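You operate a simulated robot arm through the tools that you are given. There is no shell and no other tool. Be economical: measure what you need, move in short steps, check, and stop when the job is done.

Carry out the task below with a simulated robot arm. There is one attempt and no reset: what you move stays moved.

JOB
Swap the cracked thermometer for the one in the rack.
Fine: first stand the cracked one in the empty socket; heat paste on the good one's stem; lid back on the tub.

The check looks at the end state, three seconds after you hand in, the way a careful person would. Anything else that was tipped, shoved, dropped, spilled or broken makes it a failure. A push-on lid holds only when it is set on centred and level and pressed home; a screw cap is set on level and turned clockwise until tight.

ROBOT AND FRAMES
A 7-joint arm with a two-finger parallel gripper on a trunk, on a base that drives. Base frame: it is fixed to the floor where the robot stands at the start and does not move with it; the origin is under the middle of the robot, x ahead of it, y to its left, z up; the surface under the hand at the start is at about z = 0.72. Readings come in m, degrees, newtons and seconds.
Its first joint turns from -166.0 to 166.0 degrees. Places, roughly: empty socket [0.5, -0.2, 0.7]; side shelf of the gearbox [0.6, -0.8, 0.7]. Payload 1.57 kg.
The tool frame sits at the grasp point between the pads (the TCP): z along the fingers, y along the line on which they close. The tips reach 0.03 m beyond it. The gripper opens to 0.08 m. The fingers are 0.017 m wide and 0.012 m thick; the gripper's body (0.04 by 0.082 m) begins 0.08 m behind the TCP.
Orientation is told as [roll, pitch, yaw] about the base's x, y, z axes, in that order, counted from this pose: with the fingers straight down and closing along the base's y, the tool's x points along the base's -x, its y along +y and its z along -z.

CONTROLS
- The arm moves only by the tool send_rows. Its arguments are lists of equal length, an entry for each row: "turn": the turn, a rotation vector about the base's x, y, z in degrees, a list of three; "xyz": the shift along the base's x, y, z in m, a list of three; "gripper": the finger opening in m, from 0 to 0.08. In form: {"turn": [[rx, ry, rz], ...], "xyz": [[x, y, z], ...], "gripper": [gripper, ...]}. A call has 1 to 8 rows; each row shifts and turns the commanded pose from where the row before left it. Rows are played at 5 a second. More than 0.05 m and 8.6 degrees between two rows, or a gripper value outside its range, and nothing of the call is played. A pose out of reach is approached as far as the arm can. The call stops where the force on the tool passes 40 N (or 10 N more than at its start, if that is more) or the arm is blocked; 0.2 s more then pass. Each finger travels about 0.153 m/s and halts on what it meets, pressing with about 26 N; the grip force reading is that of the motor and also rises with nothing between the fingers. The clock runs only during rows and for 0.2 s after the last one: add rows that do not move to give the fingers time. It gives the time, the measured TCP pose, the force on the tool (base axes), the opening and the grip force at its end, in the units of the frame above (readings bear some noise), with the torque about the TCP (base axes, N m) and any sound that the robot's microphone picked up.
- Cameras (640 x 400 px; columns grow to the right, rows downward): "scene" is now at [-0.0263, 0.139, 1.3787]; the picture's right is [-0.55, -0.83, 0.00], its down [-0.41, 0.27, -0.87] and it looks along [0.73, -0.48, -0.49] (base axes); focal length 277 px, centre (320, 200). "wrist" rides on the gripper at [0.072, -0.007, -0.122] in the tool frame; the picture's right is [0.09, 1.00, 0.00], its down [-0.84, 0.08, -0.54] and it looks along [-0.54, 0.05, 0.84] (tool axes); focal length 238 px, centre (320, 200). There is no depth. A picture from a camera that has moved, and an enlarged one, comes with that camera's place and axes in the base frame and with its lens.
- camera(camera): a new picture of that camera. The clock stands still meanwhile.
- steer(legs): drives the robot by 1 to 6 legs, each [ahead, left, turn to the left] in m, m and degrees, along the robot's own axes; the way and the turn of a leg run together, so that a leg with both is an arc; at most 1.5 m and 180 degrees a leg. The arm and the cameras ride along, it lands a little off, and it stops where it bumps. It gives what a move gives.
- turn_head(pan, tilt): turns the head with the scene camera to pan (to the left, within 143 degrees either way) and tilt (down, from -29 to 69), counted from straight ahead of the robot. It gives what a move gives.
- close_up(camera, box): a new picture of the part [left, top, right, bottom] of that camera's present view, enlarged. The clock stands still meanwhile.
- finish_job(): hands the job in; it is judged then, once.

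Go step by step. Nothing tells you exact positions but the pictures and the camera data: compare them with the known pose of the tool, close in by small moves and look again before you grip or let go. The budget is 120 turns and 82 pictures, counting those below and the enlarged ones. Unless the task says otherwise, let go and move clear before handing in, and close with one line.

The tools are called after ">>>" as a command line: name --argument value ..., lists and objects as JSON in quotes. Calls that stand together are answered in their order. send_rows: Moves the arm, as the interface text tells. Its arguments: {"type":"object","properties":{"turn":{"type":"array"},"xyz":{"type":"array"},"gripper":{"type":"array"}},"required":["turn","xyz","gripper"]} The other tools are called the same way: steer (legs) drives the base; turn_head (pan, tilt) turns the head that bears the scene camera; camera (camera) takes a picture; close_up (camera, box) takes an enlarged picture of a part of a camera's view; finish_job () hands the job in.

At the start:

```text
time_s: 0.0
eef_pos: [0.4547, -0.3472, 1.1843]
ee_rot: [0.0, 0.1, 0.0]
contact_force: [0.6, 0.1, -0.7]
ft_torque: [-0.03, -0.01, 0.01]
finger_gap: 0.08
grip_force: 0.0
robot x, y, heading: [-0.0021, -0.0021, -0.1]
head pan, tilt: [-33.6, 29.3]
```

scene: 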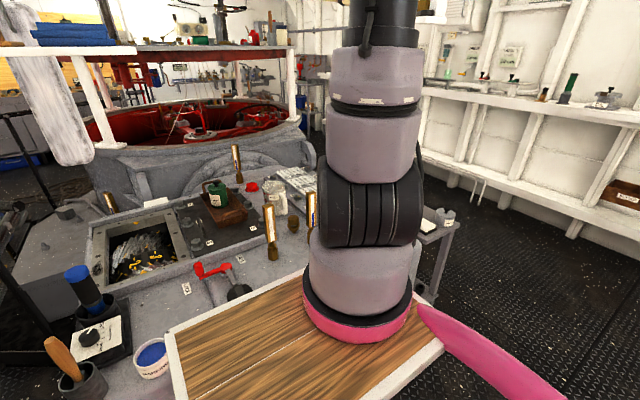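
wrist: 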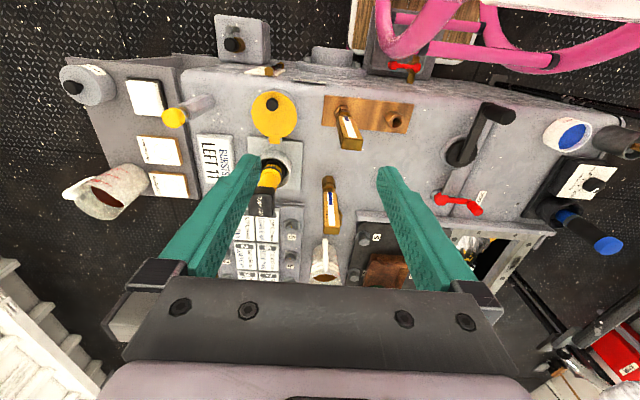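

I see a gearbox top with several brass-cased thermometers, a rack with one empty hole, and pots around. I'll take enlarged views to tell them apart.

>>> close_up --camera "wrist" --box '[180, 60, 440, 290]'

>>> close_up --camera "scene" --box '[180, 130, 340, 300]'

>>> close_up --camera "wrist" --box '[40, 40, 240, 230]'

```text
1.74 times, centred on (310, 175) of wrist
camera zoom: at [0.3846, -0.3526, 1.3053], right [-0.09, 1.0, 0.0], down [0.84, 0.08, 0.54], along [0.54, 0.05, -0.84], focal length 414 px, centre (337, 244)
```

zoom: 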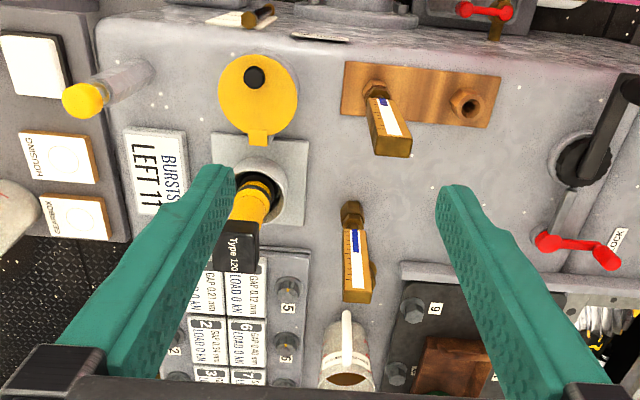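

```text
2.35 times, centred on (260, 215) of scene
camera zoom: at [-0.0263, 0.139, 1.3787], right [-0.55, -0.83, 0.0], down [-0.41, 0.27, -0.87], along [0.73, -0.48, -0.49], focal length 651 px, centre (461, 165)
```

zoom: 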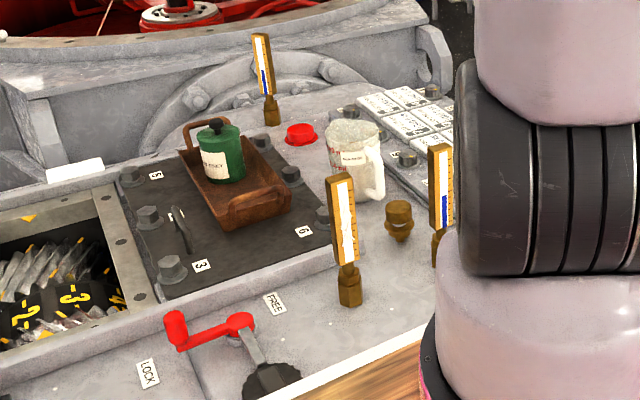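

```text
2.11 times, centred on (140, 135) of wrist
camera zoom: at [0.3846, -0.3526, 1.3053], right [-0.09, 1.0, 0.0], down [0.84, 0.08, 0.54], along [0.54, 0.05, -0.84], focal length 502 px, centre (699, 337)
```

zoom: 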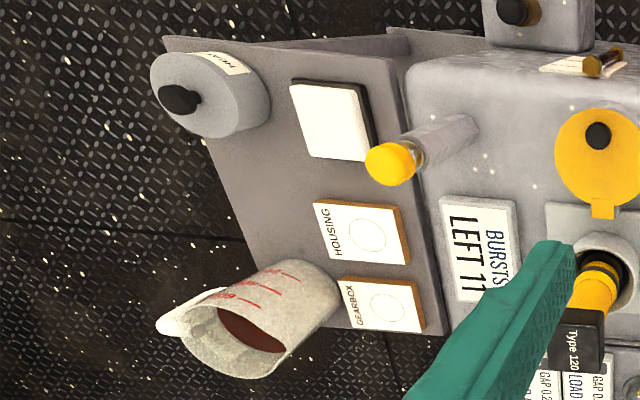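

The copper rack (x≈0.5) holds one thermometer and the empty socket; other thermometers stand at about (0.72,-0.30), (0.69,-0.13) and one far away. The paste tub seems to be on the side shelf. I'll shift the hand left for a clear view of the thermometers.

>>> send_rows --turn '[[0, 0, 0], [0, 0, 0], [0, 0, 0], [0, 0, 0], [0, 0, 0]]' --xyz '[[0, 0.04, 0], [0, 0.04, 0], [0, 0.04, 0], [0, 0.03, 0], [0, 0, 0]]' --gripper '[0.08, 0.08, 0.08, 0.08, 0.08]'

>>> close_up --camera "wrist" --box '[200, 60, 420, 280]'

>>> turn_head --pan -55 --tilt 35

>>> camera --camera "scene"

```text
time_s: 1.2
eef_pos: [0.4543, -0.197, 1.1841]
ee_rot: [0.0, 0.0, 0.0]
contact_force: [0.1, 0.3, 0.2]
ft_torque: [0.01, -0.01, 0.0]
finger_gap: 0.0799
grip_force: 0.1
robot x, y, heading: [0.0029, -0.0015, 0.1]
head pan, tilt: [-33.6, 29.3]
```

```text
1.82 times, centred on (310, 170) of wrist
camera zoom: at [0.3846, -0.2026, 1.3065], right [-0.09, 1.0, 0.0], down [0.84, 0.08, 0.54], along [0.54, 0.05, -0.84], focal length 433 px, centre (338, 254)
```

zoom: 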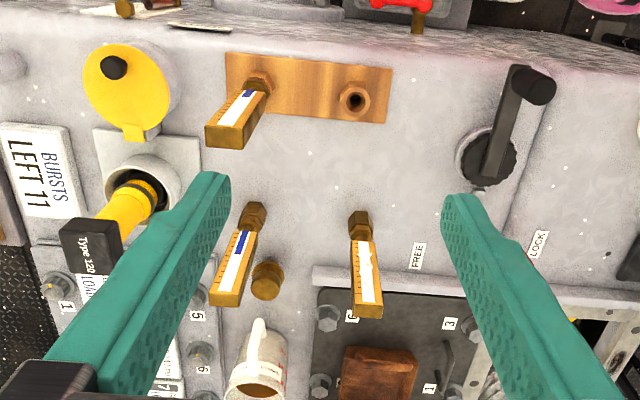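

```text
time_s: 2.0
eef_pos: [0.4551, -0.1971, 1.1839]
ee_rot: [-0.1, 0.1, 0.1]
contact_force: [-0.3, 0.0, 0.1]
ft_torque: [-0.01, 0.02, 0.01]
finger_gap: 0.0799
grip_force: 0.1
robot x, y, heading: [0.0016, -0.0008, 0.0]
head pan, tilt: [-55.0, 35.0]
```

```text
75 pictures are left
camera scene: at [-0.0513, 0.1171, 1.3698], right [-0.82, -0.57, 0.0], down [-0.33, 0.47, -0.82], along [0.47, -0.67, -0.57], focal length 277 px, centre (320, 200)
```

scene: 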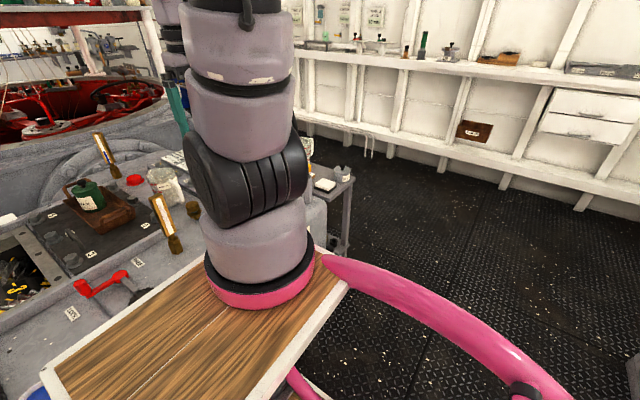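

The thermometer at about (0.69,-0.13) shows no blue column — likely the cracked one. I'll go lower for a good look.

>>> send_rows --turn '[[0, 0, 0], [0, 0, 0], [0, 0, 0], [0, 0, 0], [0, 0, 0]]' --xyz '[[0.02, 0, -0.04], [0.02, 0, -0.04], [0.0, 0, -0.04], [0, 0.0, -0.03], [0, 0, 0]]' --gripper '[0.08, 0.08, 0.08, 0.08, 0.08]'

>>> camera --camera "wrist"

>>> close_up --camera "wrist" --box '[240, 120, 400, 280]'

```text
time_s: 3.2
eef_pos: [0.5083, -0.2013, 1.0372]
ee_rot: [0.1, 0.1, 0.0]
contact_force: [0.5, 0.8, 0.0]
ft_torque: [0.01, 0.0, -0.02]
finger_gap: 0.08
grip_force: 0.1
out of reach, approached as far as the arm can: row 3, 4
robot x, y, heading: [0.0003, 0.0006, -0.1]
head pan, tilt: [-55.0, 35.0]
```

```text
74 pictures are left
camera wrist: at [0.4378, -0.207, 1.1594], right [-0.09, 1.0, 0.0], down [0.84, 0.08, 0.54], along [0.54, 0.05, -0.84], focal length 238 px, centre (320, 200)
```

wrist: 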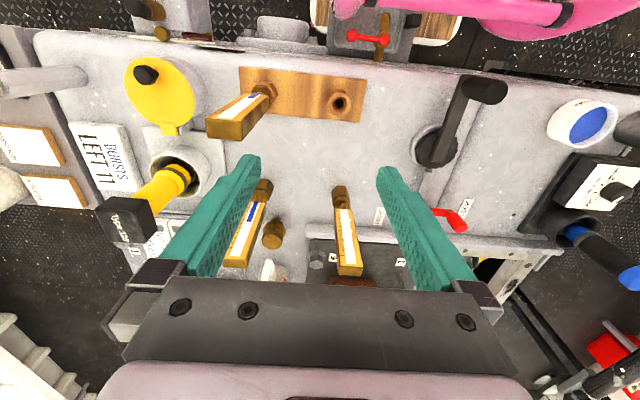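

```text
2.50 times, centred on (320, 200) of wrist
camera zoom: at [0.4378, -0.207, 1.1594], right [-0.09, 1.0, 0.0], down [0.84, 0.08, 0.54], along [0.54, 0.05, -0.84], focal length 596 px, centre (320, 200)
```

zoom: 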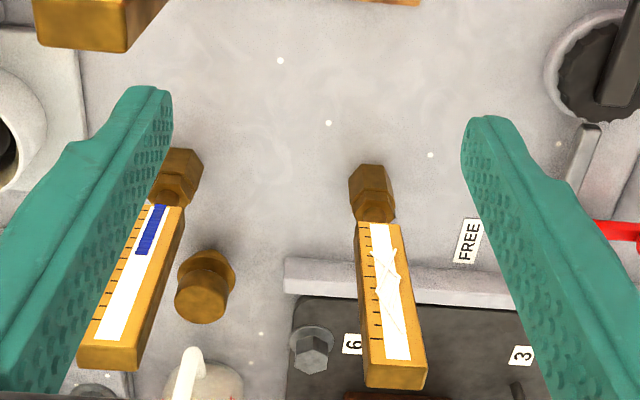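

The cracked one (crack on its scale) stands at about (0.685,-0.143), top at z≈0.945. I'll move above it and look.

>>> send_rows --turn '[[0, 0, 0], [0, 0, 0], [0, 0, 0], [0, 0, 0], [0, 0, 0], [0, 0, 0]]' --xyz '[[0.045, 0.015, 0], [0.045, 0.015, 0], [0.045, 0.015, 0], [0.042, 0.013, 0], [0, 0, 0], [0, 0, 0]]' --gripper '[0.08, 0.08, 0.08, 0.08, 0.08, 0.08]'

>>> camera --camera "wrist"

>>> camera --camera "scene"

```text
time_s: 4.7
eef_pos: [0.6855, -0.1432, 1.0374]
ee_rot: [-0.1, 0.0, 0.0]
contact_force: [0.6, -0.4, 0.2]
ft_torque: [-0.01, 0.02, -0.03]
finger_gap: 0.0801
grip_force: 0.1
robot x, y, heading: [-0.0017, -0.001, 0.2]
head pan, tilt: [-55.0, 35.0]
```

```text
72 pictures are left
camera wrist: at [0.6146, -0.1492, 1.1588], right [-0.09, 1.0, 0.0], down [0.84, 0.08, 0.54], along [0.54, 0.05, -0.84], focal length 238 px, centre (320, 200)
```

wrist: 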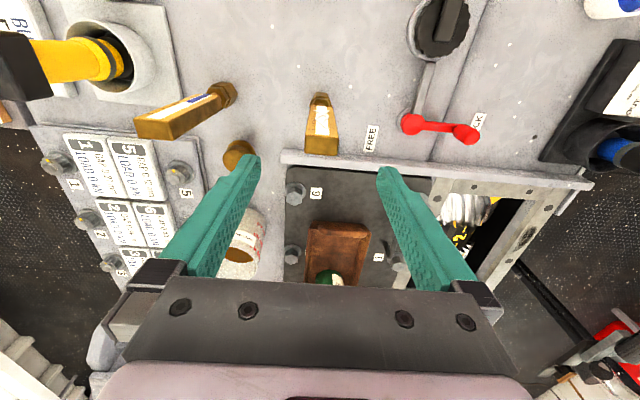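

```text
71 pictures are left
camera scene: at [-0.0514, 0.1171, 1.3698], right [-0.82, -0.57, 0.0], down [-0.33, 0.47, -0.82], along [0.47, -0.67, -0.57], focal length 277 px, centre (320, 200)
```

scene: 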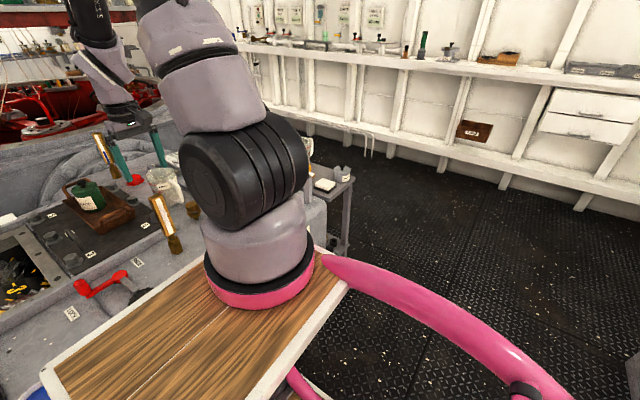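

The hand seems about above it; an enlarged view to fix its exact position.

>>> close_up --camera "wrist" --box '[270, 80, 380, 170]'

>>> turn_head --pan -22 --tilt 35

>>> camera --camera "scene"

```text
4.44 times, centred on (325, 125) of wrist
camera zoom: at [0.6146, -0.1492, 1.1588], right [-0.09, 1.0, 0.0], down [0.84, 0.08, 0.54], along [0.54, 0.05, -0.84], focal length 1059 px, centre (298, 533)
```

zoom: 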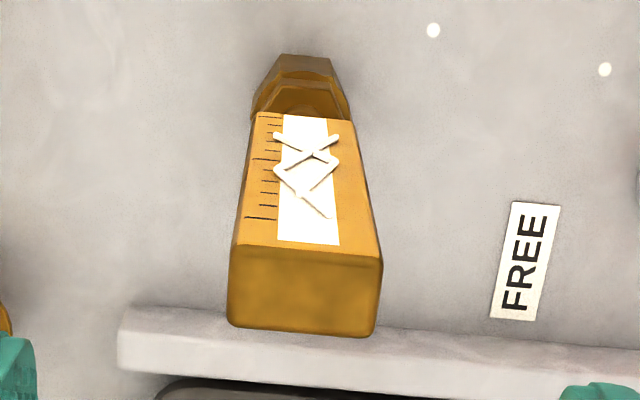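

```text
time_s: 5.6
eef_pos: [0.6861, -0.1439, 1.0368]
ee_rot: [0.0, 0.0, 0.0]
contact_force: [0.1, -0.3, -0.2]
ft_torque: [-0.02, -0.01, 0.0]
finger_gap: 0.0799
grip_force: 0.0
robot x, y, heading: [-0.0018, 0.0024, 0.0]
head pan, tilt: [-22.0, 35.0]
```

```text
69 pictures are left
camera scene: at [-0.0202, 0.1562, 1.3698], right [-0.38, -0.93, 0.0], down [-0.53, 0.22, -0.82], along [0.76, -0.31, -0.57], focal length 277 px, centre (320, 200)
```

scene: 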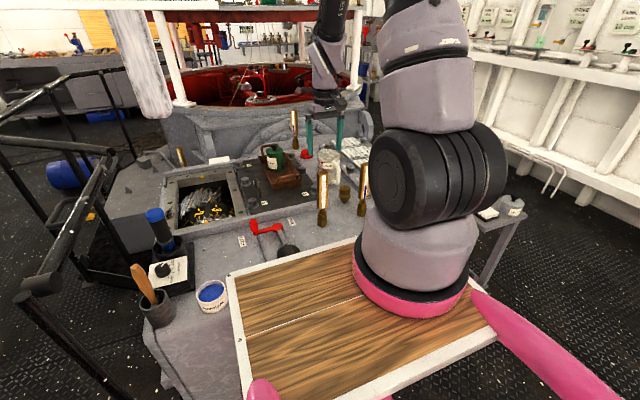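

The cracked one's case centre is (0.697,-0.140), top z≈0.930, 0.032 wide, square to the base axes. I'll descend and look before gripping.

>>> send_rows --turn '[[0, 0, 0], [0, 0, 0], [0, 0, 0], [0, 0, 0], [0, 0, 0], [0, 0, 0]]' --xyz '[[0.011, 0.004, -0.03], [0, 0, -0.04], [0, 0, -0.04], [0, 0, -0.04], [0, 0, 0], [0, 0, 0]]' --gripper '[0.08, 0.08, 0.08, 0.08, 0.08, 0.08]'

>>> camera --camera "wrist"

>>> close_up --camera "scene" --box '[250, 120, 390, 240]'

```text
time_s: 7.0
eef_pos: [0.6965, -0.1384, 0.8871]
ee_rot: [0.0, -0.1, 0.0]
contact_force: [-0.4, 0.3, 0.3]
ft_torque: [-0.01, -0.05, 0.0]
finger_gap: 0.0799
grip_force: 0.0
robot x, y, heading: [-0.0018, 0.001, 0.3]
head pan, tilt: [-22.0, 35.0]
```

```text
68 pictures are left
camera wrist: at [0.6249, -0.1452, 1.0092], right [-0.09, 1.0, 0.0], down [0.84, 0.08, 0.54], along [0.54, 0.05, -0.84], focal length 238 px, centre (320, 200)
```

wrist: 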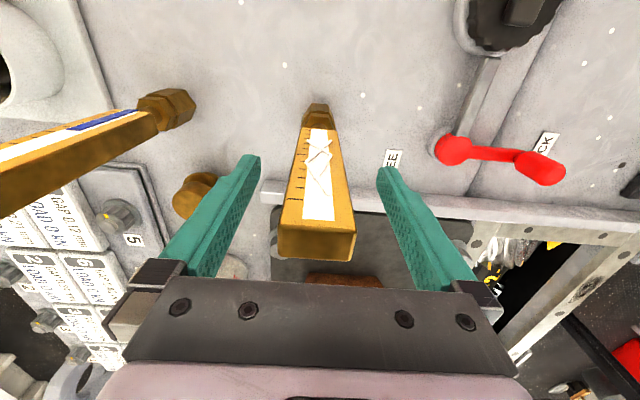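

```text
3.33 times, centred on (320, 180) of scene
camera zoom: at [-0.0202, 0.1563, 1.3698], right [-0.37, -0.93, 0.0], down [-0.53, 0.21, -0.82], along [0.76, -0.31, -0.57], focal length 922 px, centre (320, 267)
```

zoom: 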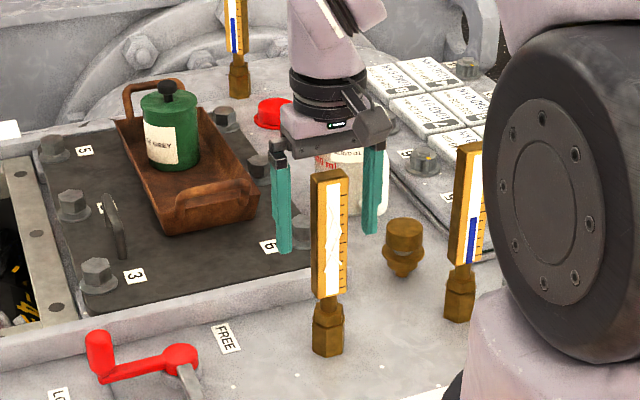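

The fingers straddle the case well. Closing, then lifting slightly.

>>> send_rows --turn '[[0, 0, 0], [0, 0, 0], [0, 0, 0], [0, 0, 0]]' --xyz '[[0, 0, 0], [0, 0, 0], [0, 0, 0], [0, 0, 0]]' --gripper '[0.05, 0.025, 0.02, 0.02]'

>>> send_rows --turn '[[0, 0, 0], [0, 0, 0], [0, 0, 0]]' --xyz '[[0, 0, 0.01], [0, 0, 0.02], [0, 0, 0]]' --gripper '[0.02, 0.02, 0.02]'

>>> close_up --camera "scene" --box '[250, 120, 390, 240]'

```text
time_s: 8.0
eef_pos: [0.6957, -0.1396, 0.8881]
ee_rot: [0.0, 0.0, 0.0]
contact_force: [-0.3, -1.9, 1.9]
ft_torque: [-0.21, 0.0, 0.0]
finger_gap: 0.0338
grip_force: 26.0
robot x, y, heading: [-0.0014, -0.0002, -0.0]
head pan, tilt: [-22.0, 35.0]
```

```text
time_s: 8.8
eef_pos: [0.6958, -0.1392, 0.918]
ee_rot: [-0.2, 0.0, -0.1]
contact_force: [0.6, 0.4, -3.0]
ft_torque: [-0.02, 0.0, 0.01]
finger_gap: 0.0338
grip_force: 26.1
robot x, y, heading: [0.0021, 0.0039, 0.1]
head pan, tilt: [-22.0, 35.0]
```

```text
3.33 times, centred on (320, 180) of scene
camera zoom: at [-0.02, 0.1562, 1.3698], right [-0.37, -0.93, 0.0], down [-0.53, 0.21, -0.82], along [0.76, -0.31, -0.57], focal length 922 px, centre (320, 267)
```

zoom: 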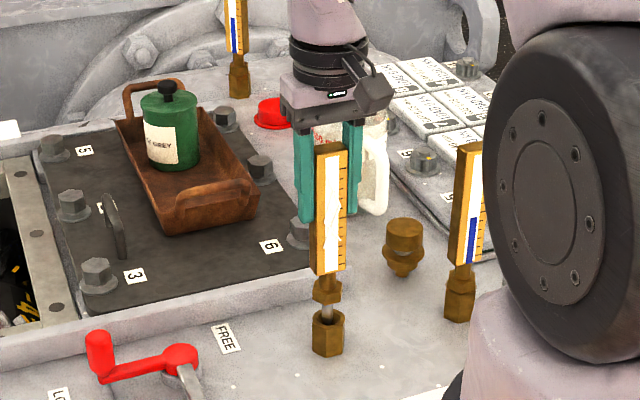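

It lifts out freely, weight ≈3 N. I'll raise it until the stem is clear and measure the stem.

>>> send_rows --turn '[[0, 0, 0], [0, 0, 0], [0, 0, 0], [0, 0, 0], [0, 0, 0]]' --xyz '[[0, 0, 0.03], [0, 0, 0.03], [0, 0, 0.03], [0, 0, 0.03], [0, 0, 0]]' --gripper '[0.02, 0.02, 0.02, 0.02, 0.02]'

>>> close_up --camera "scene" --box '[240, 80, 400, 240]'

```text
time_s: 10.0
eef_pos: [0.6954, -0.1399, 1.0375]
ee_rot: [0.1, 0.0, 0.0]
contact_force: [-0.6, 0.3, -1.9]
ft_torque: [-0.01, 0.01, 0.01]
finger_gap: 0.0337
grip_force: 26.4
robot x, y, heading: [0.0031, 0.0034, -0.1]
head pan, tilt: [-22.0, 35.0]
```

```text
2.50 times, centred on (320, 160) of scene
camera zoom: at [-0.02, 0.1562, 1.3698], right [-0.37, -0.93, 0.0], down [-0.53, 0.21, -0.82], along [0.76, -0.31, -0.57], focal length 691 px, centre (320, 300)
```

zoom: 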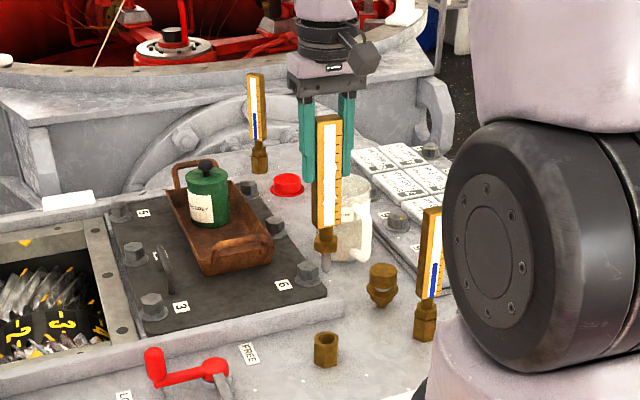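

The stem is about 0.03 long, its tip 0.158 below the TCP, collar 0.13 below. I'll carry it toward the rack's empty socket near (0.505,-0.172), stopping short to look.

>>> send_rows --turn '[[0, 0, 0], [0, 0, 0], [0, 0, 0], [0, 0, 0], [0, 0, 0]]' --xyz '[[-0.04, -0.008, 0], [-0.04, -0.008, 0], [-0.04, -0.008, 0], [-0.02, -0.008, 0], [0, 0, 0]]' --gripper '[0.02, 0.02, 0.02, 0.02, 0.02]'

>>> close_up --camera "wrist" --box '[200, 0, 440, 200]'

>>> turn_head --pan -22 --tilt 50

>>> camera --camera "scene"

```text
time_s: 11.2
eef_pos: [0.5567, -0.1723, 1.0381]
ee_rot: [0.0, 0.1, 0.1]
contact_force: [1.0, 0.3, -2.6]
ft_torque: [0.01, 0.01, 0.02]
finger_gap: 0.0336
grip_force: 25.9
robot x, y, heading: [0.0004, -0.0003, 0.1]
head pan, tilt: [-22.0, 35.0]
```

```text
2.00 times, centred on (320, 100) of wrist
camera zoom: at [0.4846, -0.1782, 1.1588], right [-0.09, 1.0, 0.0], down [0.84, 0.08, 0.54], along [0.54, 0.05, -0.84], focal length 477 px, centre (320, 400)
```

zoom: 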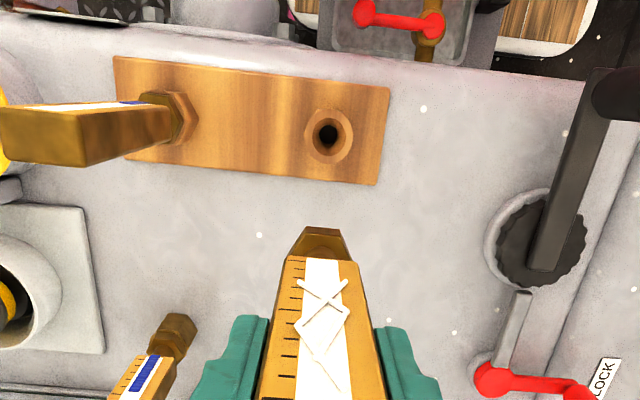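

```text
time_s: 12.0
eef_pos: [0.5553, -0.1722, 1.0371]
ee_rot: [0.1, 0.0, -0.1]
contact_force: [-0.1, 0.2, -2.8]
ft_torque: [0.01, -0.04, 0.01]
finger_gap: 0.0336
grip_force: 25.6
robot x, y, heading: [-0.0005, 0.0003, 0.0]
head pan, tilt: [-22.0, 50.0]
```

```text
63 pictures are left
camera scene: at [-0.0303, 0.1604, 1.3481], right [-0.37, -0.93, 0.0], down [-0.71, 0.29, -0.64], along [0.6, -0.24, -0.77], focal length 277 px, centre (320, 200)
```

scene: 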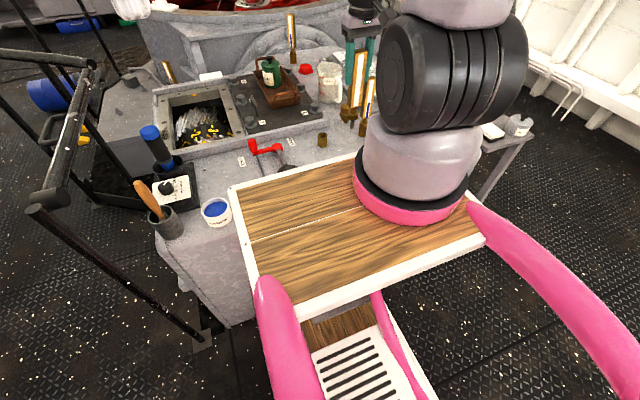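

The hole is at about (0.511,-0.170, 0.745). I'll go lower while moving over it and look again.

>>> send_rows --turn '[[0, 0, 0], [0, 0, 0], [0, 0, 0], [0, 0, 0], [0, 0, 0], [0, 0, 0]]' --xyz '[[0, 0.0, -0.04], [0, 0.0, -0.04], [-0.023, 0.001, 0], [-0.022, 0.001, 0], [0, 0, 0], [0, 0, 0]]' --gripper '[0.02, 0.02, 0.02, 0.02, 0.02, 0.02]'

>>> close_up --camera "wrist" --box '[220, 20, 420, 180]'

```text
time_s: 13.4
eef_pos: [0.5256, -0.1711, 0.9579]
ee_rot: [0.0, 0.2, -0.1]
contact_force: [0.2, -0.5, -3.3]
ft_torque: [0.0, -0.01, 0.03]
finger_gap: 0.0335
grip_force: 25.9
out of reach, approached as far as the arm can: row 4
robot x, y, heading: [-0.0031, 0.0012, 0.2]
head pan, tilt: [-22.0, 50.0]
```

```text
2.50 times, centred on (320, 100) of wrist
camera zoom: at [0.4559, -0.1768, 1.079], right [-0.09, 1.0, 0.0], down [0.84, 0.08, 0.54], along [0.54, 0.05, -0.84], focal length 596 px, centre (320, 450)
```

zoom: 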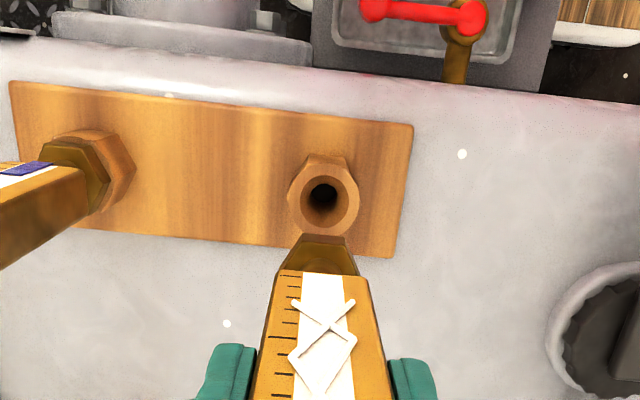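

The socket is just inside the minimum reach. I'll shift the hand forward and back the base up 0.12 m.

>>> send_rows --turn '[[0, 0, 0], [0, 0, 0], [0, 0, 0], [0, 0, 0], [0, 0, 0]]' --xyz '[[0.03, 0, 0.02], [0.04, 0.0, 0], [0.04, 0, 0], [0.04, 0, 0], [0, 0, 0]]' --gripper '[0.02, 0.02, 0.02, 0.02, 0.02]'

>>> steer --legs '[[-0.13, 0, 0]]'

>>> camera --camera "scene"

```text
time_s: 14.6
eef_pos: [0.6768, -0.1713, 0.9785]
ee_rot: [0.0, 0.1, 0.1]
contact_force: [-1.4, -0.2, -2.2]
ft_torque: [0.0, -0.01, 0.01]
finger_gap: 0.0343
grip_force: 25.8
robot x, y, heading: [-0.0017, -0.0005, 0.2]
head pan, tilt: [-22.0, 50.0]
```

```text
time_s: 15.9
eef_pos: [0.546, -0.1705, 0.9784]
ee_rot: [0.0, 0.0, 0.0]
contact_force: [0.0, -0.4, -2.2]
ft_torque: [-0.01, 0.0, 0.03]
finger_gap: 0.0339
grip_force: 26.3
robot x, y, heading: [-0.1334, 0.0029, 0.0]
head pan, tilt: [-22.0, 50.0]
```

```text
61 pictures are left
camera scene: at [-0.1609, 0.1604, 1.3481], right [-0.37, -0.93, 0.0], down [-0.71, 0.29, -0.64], along [0.6, -0.24, -0.77], focal length 277 px, centre (320, 200)
```

scene: 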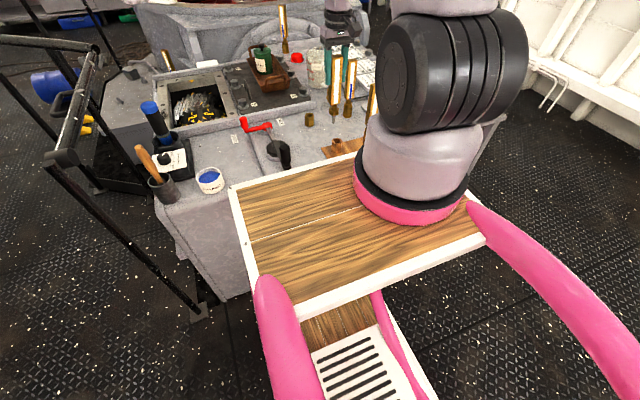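

Now the rack's socket is visible from the head. Moving over it with the stem tip just above.

>>> send_rows --turn '[[0, 0, 0], [0, 0, 0], [0, 0, 0], [0, 0, 0]]' --xyz '[[-0.02, 0, -0.01], [-0.017, 0.0, -0.02], [0, 0, -0.008], [0, 0, 0]]' --gripper '[0.02, 0.02, 0.02, 0.02]'

>>> turn_head --pan -24 --tilt 40

>>> close_up --camera "scene" --box '[260, 90, 400, 190]'

>>> close_up --camera "wrist" --box '[240, 40, 400, 160]'

```text
time_s: 16.9
eef_pos: [0.5091, -0.1714, 0.9409]
ee_rot: [0.0, 0.0, 0.0]
contact_force: [1.4, -0.5, -2.2]
ft_torque: [0.01, 0.02, 0.01]
finger_gap: 0.034
grip_force: 26.0
robot x, y, heading: [-0.1315, -0.0007, 0.0]
head pan, tilt: [-22.0, 50.0]
```

```text
time_s: 17.6
eef_pos: [0.5103, -0.1712, 0.9409]
ee_rot: [0.1, 0.1, 0.0]
contact_force: [0.2, 0.1, -2.6]
ft_torque: [0.02, 0.04, 0.02]
finger_gap: 0.0337
grip_force: 26.1
robot x, y, heading: [-0.1312, -0.0023, -0.2]
head pan, tilt: [-24.0, 40.0]
```

```text
4.00 times, centred on (330, 140) of scene
camera zoom: at [-0.1546, 0.1546, 1.3622], right [-0.41, -0.91, 0.0], down [-0.59, 0.26, -0.77], along [0.7, -0.31, -0.64], focal length 1106 px, centre (280, 440)
```

zoom: 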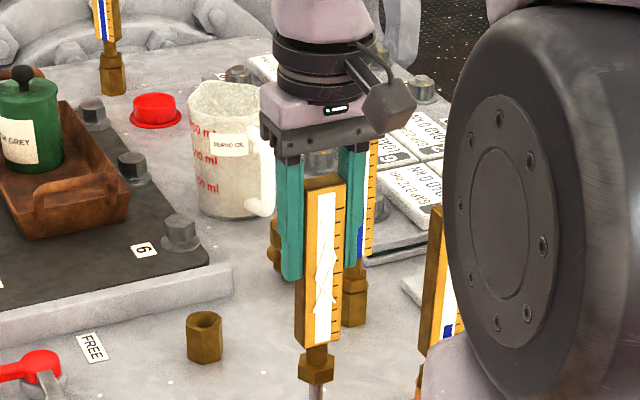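

```text
3.33 times, centred on (320, 100) of wrist
camera zoom: at [0.4384, -0.1777, 1.0621], right [-0.09, 1.0, 0.0], down [0.84, 0.08, 0.54], along [0.54, 0.05, -0.84], focal length 794 px, centre (320, 533)
```

zoom: 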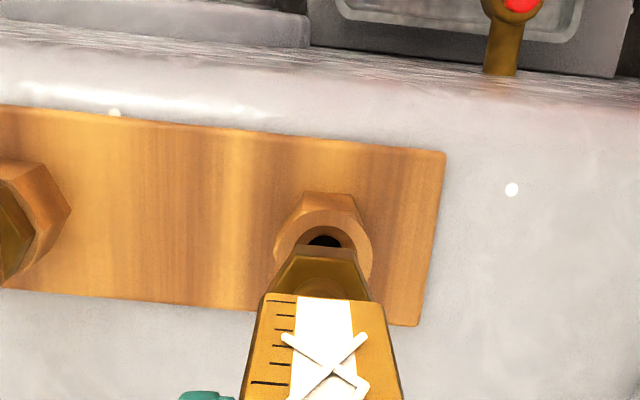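

The wrist view shows the axis in line with the hole. Lowering gently until contact.

>>> send_rows --turn '[[0, 0, 0], [0, 0, 0], [0, 0, 0]]' --xyz '[[0, 0, -0.01], [0, 0.0, -0.01], [0, 0, 0]]' --gripper '[0.02, 0.02, 0.02]'

>>> close_up --camera "scene" --box '[290, 130, 390, 210]'

```text
time_s: 18.4
eef_pos: [0.5088, -0.1718, 0.9198]
ee_rot: [0.0, 0.0, 0.1]
contact_force: [-0.5, 0.0, -2.4]
ft_torque: [0.01, 0.0, 0.01]
finger_gap: 0.0341
grip_force: 25.8
robot x, y, heading: [-0.1316, -0.0009, -0.2]
head pan, tilt: [-24.0, 40.0]
```

```text
5.00 times, centred on (340, 170) of scene
camera zoom: at [-0.1546, 0.1546, 1.3622], right [-0.41, -0.91, 0.0], down [-0.59, 0.26, -0.77], along [0.7, -0.31, -0.64], focal length 1383 px, centre (220, 350)
```

zoom: 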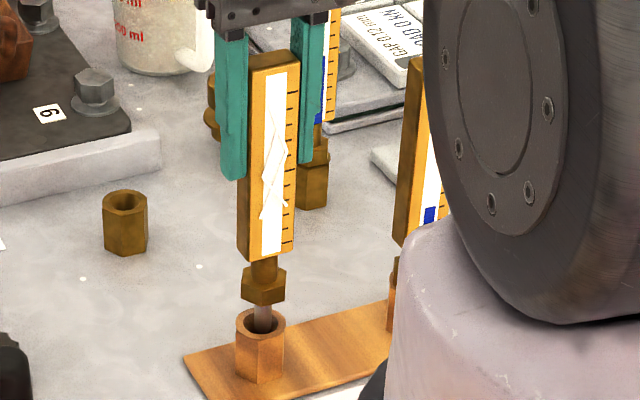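

The stem is entering the socket. Continuing down until the collar seats.

>>> send_rows --turn '[[0, 0, 0], [0, 0, 0], [0, 0, 0], [0, 0, 0], [0, 0, 0]]' --xyz '[[0, 0, -0.008], [0, 0.0, -0.008], [0, 0, -0.006], [0, 0, -0.004], [0, 0, 0]]' --gripper '[0.02, 0.02, 0.02, 0.02, 0.02]'

>>> close_up --camera "scene" --box '[290, 130, 390, 210]'

```text
time_s: 19.6
eef_pos: [0.5091, -0.1713, 0.894]
ee_rot: [0.0, 0.1, 0.1]
contact_force: [1.1, 1.9, 5.4]
ft_torque: [0.12, 0.01, -0.03]
finger_gap: 0.034
grip_force: 26.5
robot x, y, heading: [-0.1276, 0.003, -0.1]
head pan, tilt: [-24.0, 40.0]
```

```text
5.00 times, centred on (340, 170) of scene
camera zoom: at [-0.1548, 0.1547, 1.3622], right [-0.41, -0.91, 0.0], down [-0.59, 0.26, -0.77], along [0.7, -0.31, -0.64], focal length 1383 px, centre (220, 350)
```

zoom: 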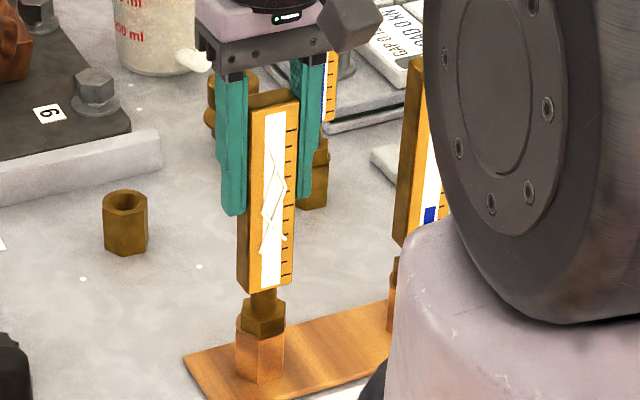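

Seated (contact force rose). Opening and rising straight up.

>>> send_rows --turn '[[0, 0, 0], [0, 0, 0], [0, 0, 0], [0, 0, 0], [0, 0, 0], [0, 0, 0], [0, 0, 0]]' --xyz '[[0, 0, 0], [0, 0.0, 0], [0, 0, 0], [0, 0, 0.03], [0, 0, 0.04], [0, 0, 0.04], [0, 0, 0]]' --gripper '[0.045, 0.06, 0.07, 0.07, 0.07, 0.07, 0.07]'

>>> camera --camera "wrist"

>>> close_up --camera "scene" --box '[260, 90, 400, 210]'

```text
time_s: 21.2
eef_pos: [0.51, -0.1723, 1.0047]
ee_rot: [0.0, 0.0, -0.1]
contact_force: [0.2, 0.1, -1.2]
ft_torque: [0.0, 0.02, 0.01]
finger_gap: 0.0699
grip_force: 0.1
robot x, y, heading: [-0.1309, -0.0021, -0.0]
head pan, tilt: [-24.0, 40.0]
```

```text
56 pictures are left
camera wrist: at [0.4388, -0.1774, 1.1258], right [-0.09, 1.0, 0.0], down [0.84, 0.08, 0.54], along [0.54, 0.05, -0.84], focal length 238 px, centre (320, 200)
```

wrist: 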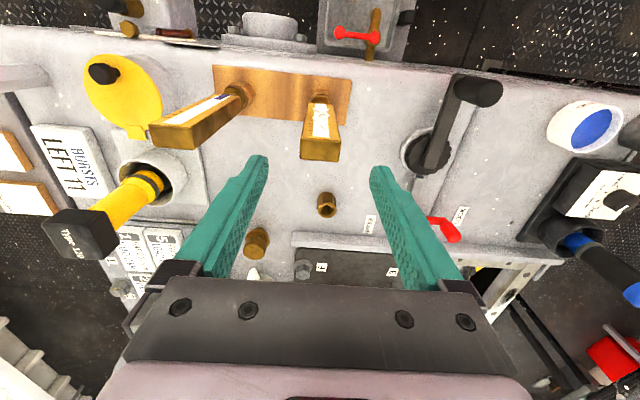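

```text
3.33 times, centred on (330, 150) of scene
camera zoom: at [-0.1545, 0.1546, 1.3622], right [-0.41, -0.91, 0.0], down [-0.59, 0.26, -0.77], along [0.7, -0.31, -0.64], focal length 922 px, centre (287, 367)
```

zoom: 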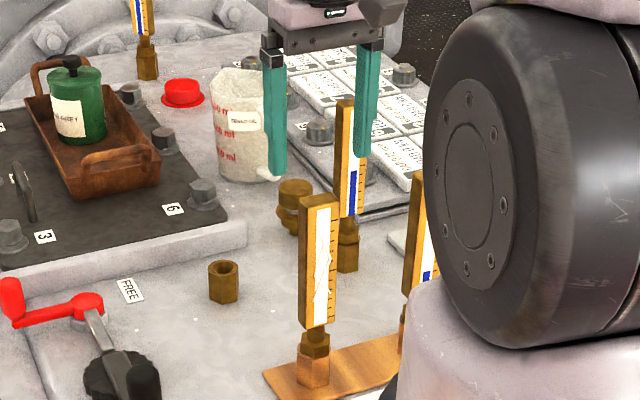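

The cracked one stands upright in the rack, hand clear. Next I raise the hand and drive sideways so that shelf, rack and gearbox are all in reach.

>>> send_rows --turn '[[0, 0, 0], [0, 0, 0], [0, 0, 0], [0, 0, 0], [0, 0, 0]]' --xyz '[[0.02, 0, 0.04], [0.02, 0.0, 0.04], [0, 0, 0.04], [0, 0, 0.02], [0, 0, 0]]' --gripper '[0.07, 0.07, 0.07, 0.07, 0.07]'

>>> steer --legs '[[0, -0.45, 0]]'

>>> turn_head --pan -25 --tilt 42

>>> camera --camera "scene"

>>> camera --camera "wrist"

```text
time_s: 22.4
eef_pos: [0.5497, -0.1727, 1.1435]
ee_rot: [0.0, 0.0, -0.1]
contact_force: [0.1, 0.1, -0.6]
ft_torque: [0.02, -0.01, 0.0]
finger_gap: 0.07
grip_force: 0.0
robot x, y, heading: [-0.1322, 0.0002, -0.2]
head pan, tilt: [-24.0, 40.0]
```

```text
time_s: 24.6
eef_pos: [0.5479, -0.5032, 1.1417]
ee_rot: [0.3, 0.4, 2.4]
contact_force: [-0.4, 0.3, -0.4]
ft_torque: [0.0, -0.02, 0.0]
finger_gap: 0.07
grip_force: 0.0
robot x, y, heading: [-0.1344, -0.3528, -0.0]
head pan, tilt: [-24.0, 40.0]
stopped in leg 1: the robot was blocked; the commanded pose is now the measured one
```

```text
time_s: 25.2
eef_pos: [0.5466, -0.5034, 1.1417]
ee_rot: [0.4, 0.3, 2.3]
contact_force: [0.3, 0.2, -0.1]
ft_torque: [0.0, 0.02, 0.03]
finger_gap: 0.0701
grip_force: 0.1
robot x, y, heading: [-0.132, -0.3539, 0.3]
head pan, tilt: [-25.0, 42.0]
```

```text
54 pictures are left
camera scene: at [-0.1585, -0.1966, 1.359], right [-0.42, -0.91, 0.0], down [-0.61, 0.28, -0.74], along [0.67, -0.31, -0.67], focal length 277 px, centre (320, 200)
```

scene: 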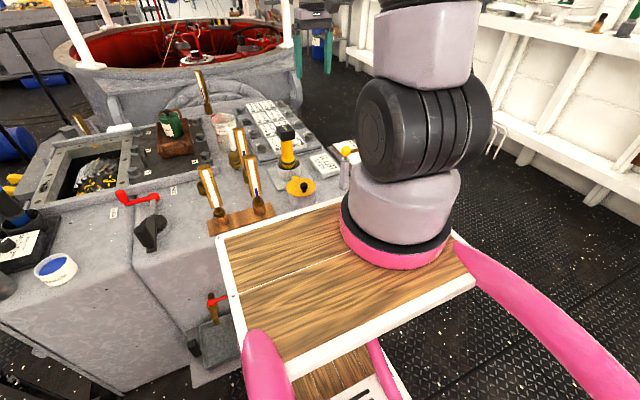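

```text
53 pictures are left
camera wrist: at [0.4769, -0.5131, 1.2645], right [-0.13, 0.99, 0.01], down [0.84, 0.11, 0.54], along [0.53, 0.07, -0.84], focal length 238 px, centre (320, 200)
```

wrist: 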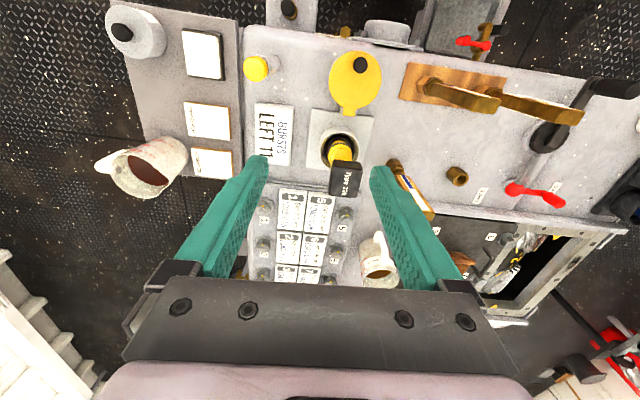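

Base stopped at y≈-0.35 against something, but everything should now be in reach. I'll check what it bumped, and look at the shelf and tub.

>>> turn_head --pan -75 --tilt 50

>>> camera --camera "scene"

>>> close_up --camera "wrist" --box '[80, 0, 260, 210]'

```text
time_s: 26.4
eef_pos: [0.5468, -0.5043, 1.1426]
ee_rot: [0.2, 0.4, 2.2]
contact_force: [-0.4, 0.7, 0.1]
ft_torque: [-0.02, 0.0, 0.01]
finger_gap: 0.0701
grip_force: 0.1
robot x, y, heading: [-0.131, -0.3541, -0.1]
head pan, tilt: [-75.0, 50.0]
```

```text
52 pictures are left
camera scene: at [-0.2141, -0.2354, 1.3477], right [-0.97, -0.26, 0.0], down [-0.2, 0.74, -0.64], along [0.17, -0.62, -0.76], focal length 277 px, centre (320, 200)
```

scene: 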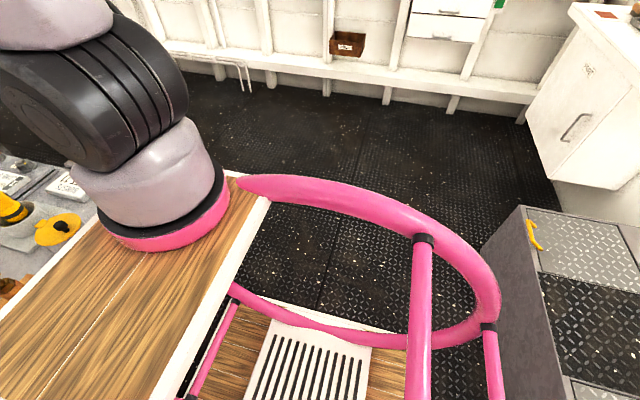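

```text
1.90 times, centred on (170, 105) of wrist
camera zoom: at [0.4769, -0.5131, 1.2645], right [-0.13, 0.99, 0.0], down [0.84, 0.11, 0.54], along [0.53, 0.07, -0.84], focal length 454 px, centre (606, 381)
```

zoom: 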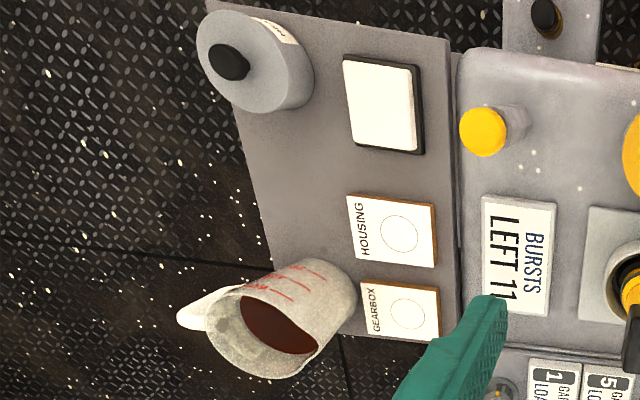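

The base touched only a fixed metal box. The grey tub is at about (0.50,-0.81); I level the hand and go closer to read labels.

>>> send_rows --turn '[[-0.3, -0.3, -2.3], [0, 0, 0], [0, 0, 0], [0, 0, 0], [0, 0, 0], [0, 0, 0], [0, 0, 0]]' --xyz '[[0, -0.04, 0], [0, -0.045, -0.02], [0, -0.045, -0.03], [0, -0.045, -0.03], [0, -0.045, -0.02], [0, -0.045, 0], [0, 0, 0]]' --gripper '[0.07, 0.07, 0.07, 0.07, 0.07, 0.07, 0.07]'

>>> camera --camera "wrist"

>>> turn_head --pan -50 --tilt 38

>>> camera --camera "scene"

```text
refused: row 3 steps farther than a row can; nothing moved
```

```text
50 pictures are left
camera wrist: at [0.4769, -0.5131, 1.2645], right [-0.13, 0.99, 0.0], down [0.84, 0.11, 0.54], along [0.53, 0.07, -0.84], focal length 238 px, centre (320, 200)
```

wrist: 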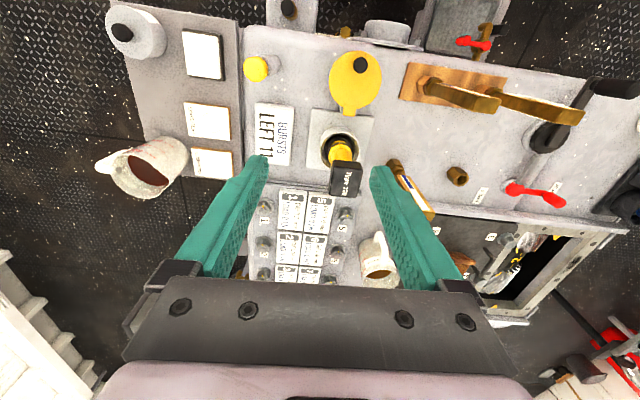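

```text
time_s: 27.3
eef_pos: [0.5477, -0.5042, 1.1432]
ee_rot: [0.1, 0.4, 2.3]
contact_force: [0.7, -0.1, -0.8]
ft_torque: [-0.01, -0.01, 0.01]
finger_gap: 0.07
grip_force: 0.1
robot x, y, heading: [-0.1298, -0.351, -0.0]
head pan, tilt: [-50.0, 38.0]
```

```text
49 pictures are left
camera scene: at [-0.1786, -0.2271, 1.3649], right [-0.77, -0.64, 0.0], down [-0.4, 0.47, -0.79], along [0.51, -0.6, -0.61], focal length 277 px, centre (320, 200)
```

scene: 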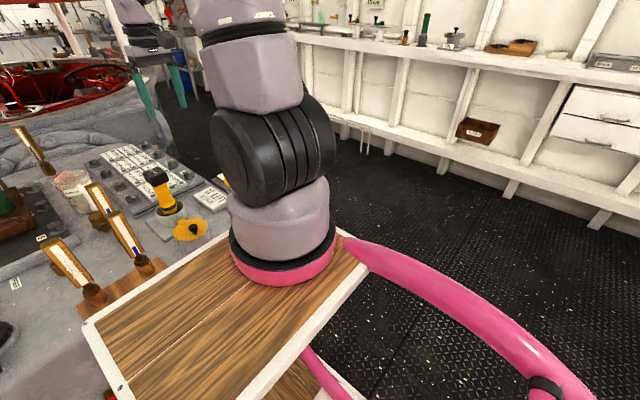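

Step was too long; resending in shorter steps.

>>> send_rows --turn '[[-0.2, -0.4, -2.3], [0, 0, 0], [0, 0, 0], [0, 0, 0], [0, 0, 0], [0, 0, 0], [0, 0, 0]]' --xyz '[[0, -0.04, 0], [0, -0.04, -0.02], [0, -0.04, -0.025], [0, -0.04, -0.025], [0, -0.04, -0.02], [0, -0.04, 0], [0, 0, 0]]' --gripper '[0.07, 0.07, 0.07, 0.07, 0.07, 0.07, 0.07]'

>>> camera --camera "wrist"

```text
time_s: 29.1
eef_pos: [0.7425, -0.6101, 1.0603]
ee_rot: [-0.3, -1.0, 10.1]
contact_force: [-0.2, 0.7, 0.4]
ft_torque: [0.05, -0.03, 0.0]
finger_gap: 0.0701
grip_force: 0.2
robot x, y, heading: [-0.006, -0.339, 9.5]
head pan, tilt: [-50.0, 38.0]
stopped in row 7: the arm was blocked; the commanded pose is now the measured one
```

```text
48 pictures are left
camera wrist: at [0.6723, -0.6284, 1.1799], right [-0.27, 0.96, -0.01], down [0.8, 0.23, 0.56], along [0.54, 0.14, -0.83], focal length 238 px, centre (320, 200)
```

wrist: 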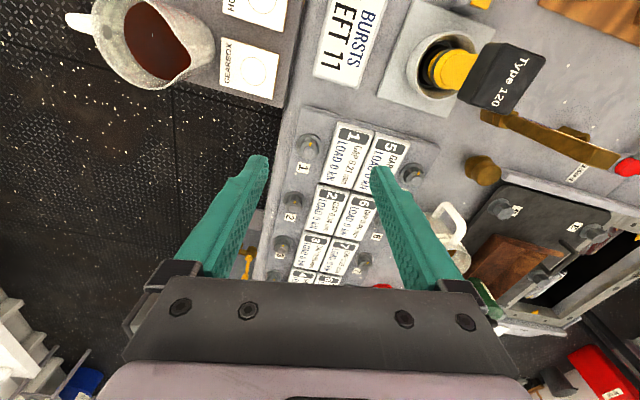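

The base itself got shifted and turned during that move — something was in contact. I'll look around before moving further.

>>> turn_head --pan -85 --tilt 45

>>> camera --camera "scene"

>>> turn_head --pan -15 --tilt 45

>>> camera --camera "scene"

```text
time_s: 30.1
eef_pos: [0.7423, -0.6118, 1.0596]
ee_rot: [-0.5, -0.9, 10.0]
contact_force: [-0.2, -0.7, 0.2]
ft_torque: [0.03, -0.02, 0.01]
finger_gap: 0.07
grip_force: 0.0
robot x, y, heading: [-0.0, -0.3388, 9.1]
head pan, tilt: [-85.0, 45.0]
```

```text
47 pictures are left
camera scene: at [-0.1107, -0.2454, 1.3549], right [-0.97, -0.25, 0.0], down [-0.18, 0.68, -0.71], along [0.18, -0.69, -0.71], focal length 277 px, centre (320, 200)
```

scene: 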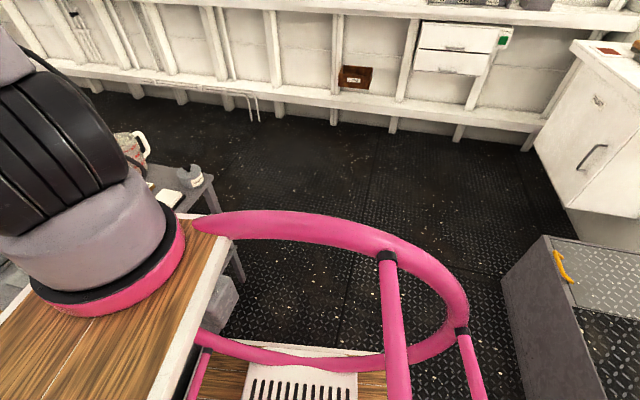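

```text
time_s: 31.5
eef_pos: [0.7407, -0.6125, 1.0592]
ee_rot: [-0.5, -1.0, 9.9]
contact_force: [0.6, 0.5, 0.1]
ft_torque: [0.02, 0.0, 0.03]
finger_gap: 0.07
grip_force: 0.1
robot x, y, heading: [0.0011, -0.3415, 9.4]
head pan, tilt: [-15.0, 45.0]
```

```text
46 pictures are left
camera scene: at [-0.0501, -0.1745, 1.3546], right [-0.1, -1.0, 0.0], down [-0.7, 0.07, -0.71], along [0.7, -0.07, -0.71], focal length 277 px, centre (320, 200)
```

scene: 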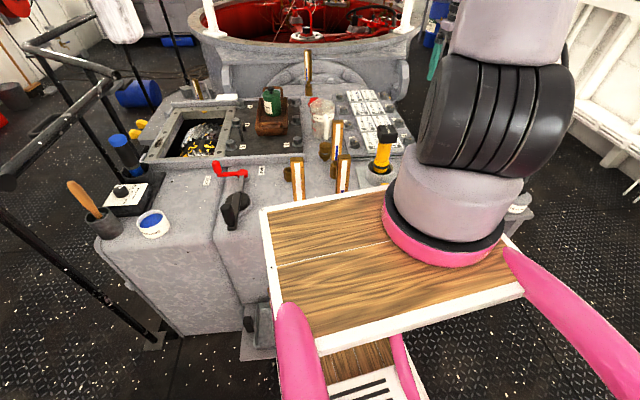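

I suspect the arm's upper part met something high on the right. Looking up there.

>>> turn_head --pan -50 --tilt -5

>>> camera --camera "scene"

```text
time_s: 32.7
eef_pos: [0.743, -0.6119, 1.0595]
ee_rot: [-0.6, -0.9, 9.9]
contact_force: [-0.1, 0.8, -0.2]
ft_torque: [0.0, -0.02, -0.02]
finger_gap: 0.07
grip_force: 0.0
robot x, y, heading: [0.0, -0.343, 9.6]
head pan, tilt: [-50.0, -5.0]
```

```text
45 pictures are left
camera scene: at [-0.0644, -0.2233, 1.4334], right [-0.65, -0.76, 0.0], down [0.06, -0.06, -1.0], along [0.76, -0.65, 0.09], focal length 277 px, centre (320, 200)
```

scene: 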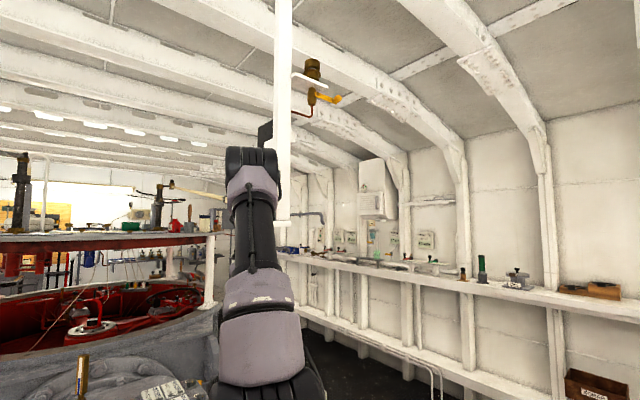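

Found it: a fixed post hanging from the ceiling, near (0.60,-0.65), bottom z≈1.45; the forearm met it. I'll move the hand left off it, then retract and keep the hand low and short when passing it.

>>> send_rows --turn '[[0, 0, 0], [0, 0, 0], [0, 0, 0], [0, 0, 0]]' --xyz '[[0, 0.04, 0], [0, 0.04, 0], [0, 0.04, 0], [0, 0, 0]]' --gripper '[0.07, 0.07, 0.07, 0.07]'

>>> send_rows --turn '[[0, 0, 0], [0, 0, 0], [0, 0, 0], [0, 0, 0], [0, 0, 0]]' --xyz '[[-0.04, 0.02, 0], [-0.04, 0.02, 0], [-0.04, 0, 0], [-0.04, 0, 0], [0, 0, 0]]' --gripper '[0.07, 0.07, 0.07, 0.07, 0.07]'

>>> camera --camera "scene"

```text
time_s: 33.7
eef_pos: [0.7383, -0.4936, 1.0581]
ee_rot: [0.0, -0.5, 9.9]
contact_force: [-0.6, -0.2, 0.1]
ft_torque: [-0.01, -0.02, 0.0]
finger_gap: 0.0699
grip_force: 0.1
robot x, y, heading: [-0.0011, -0.3385, 9.4]
head pan, tilt: [-50.0, -5.0]
```

```text
time_s: 34.9
eef_pos: [0.579, -0.454, 1.0558]
ee_rot: [-0.1, -0.8, 9.8]
contact_force: [-0.3, 1.0, -0.2]
ft_torque: [0.01, 0.0, 0.03]
finger_gap: 0.0701
grip_force: 0.1
robot x, y, heading: [-0.0054, -0.3409, 9.6]
head pan, tilt: [-50.0, -5.0]
```

```text
44 pictures are left
camera scene: at [-0.0661, -0.2266, 1.4337], right [-0.65, -0.76, 0.0], down [0.07, -0.06, -1.0], along [0.76, -0.65, 0.09], focal length 277 px, centre (320, 200)
```

scene: 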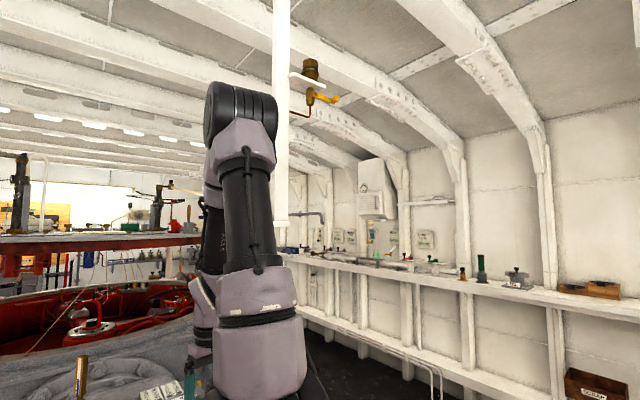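

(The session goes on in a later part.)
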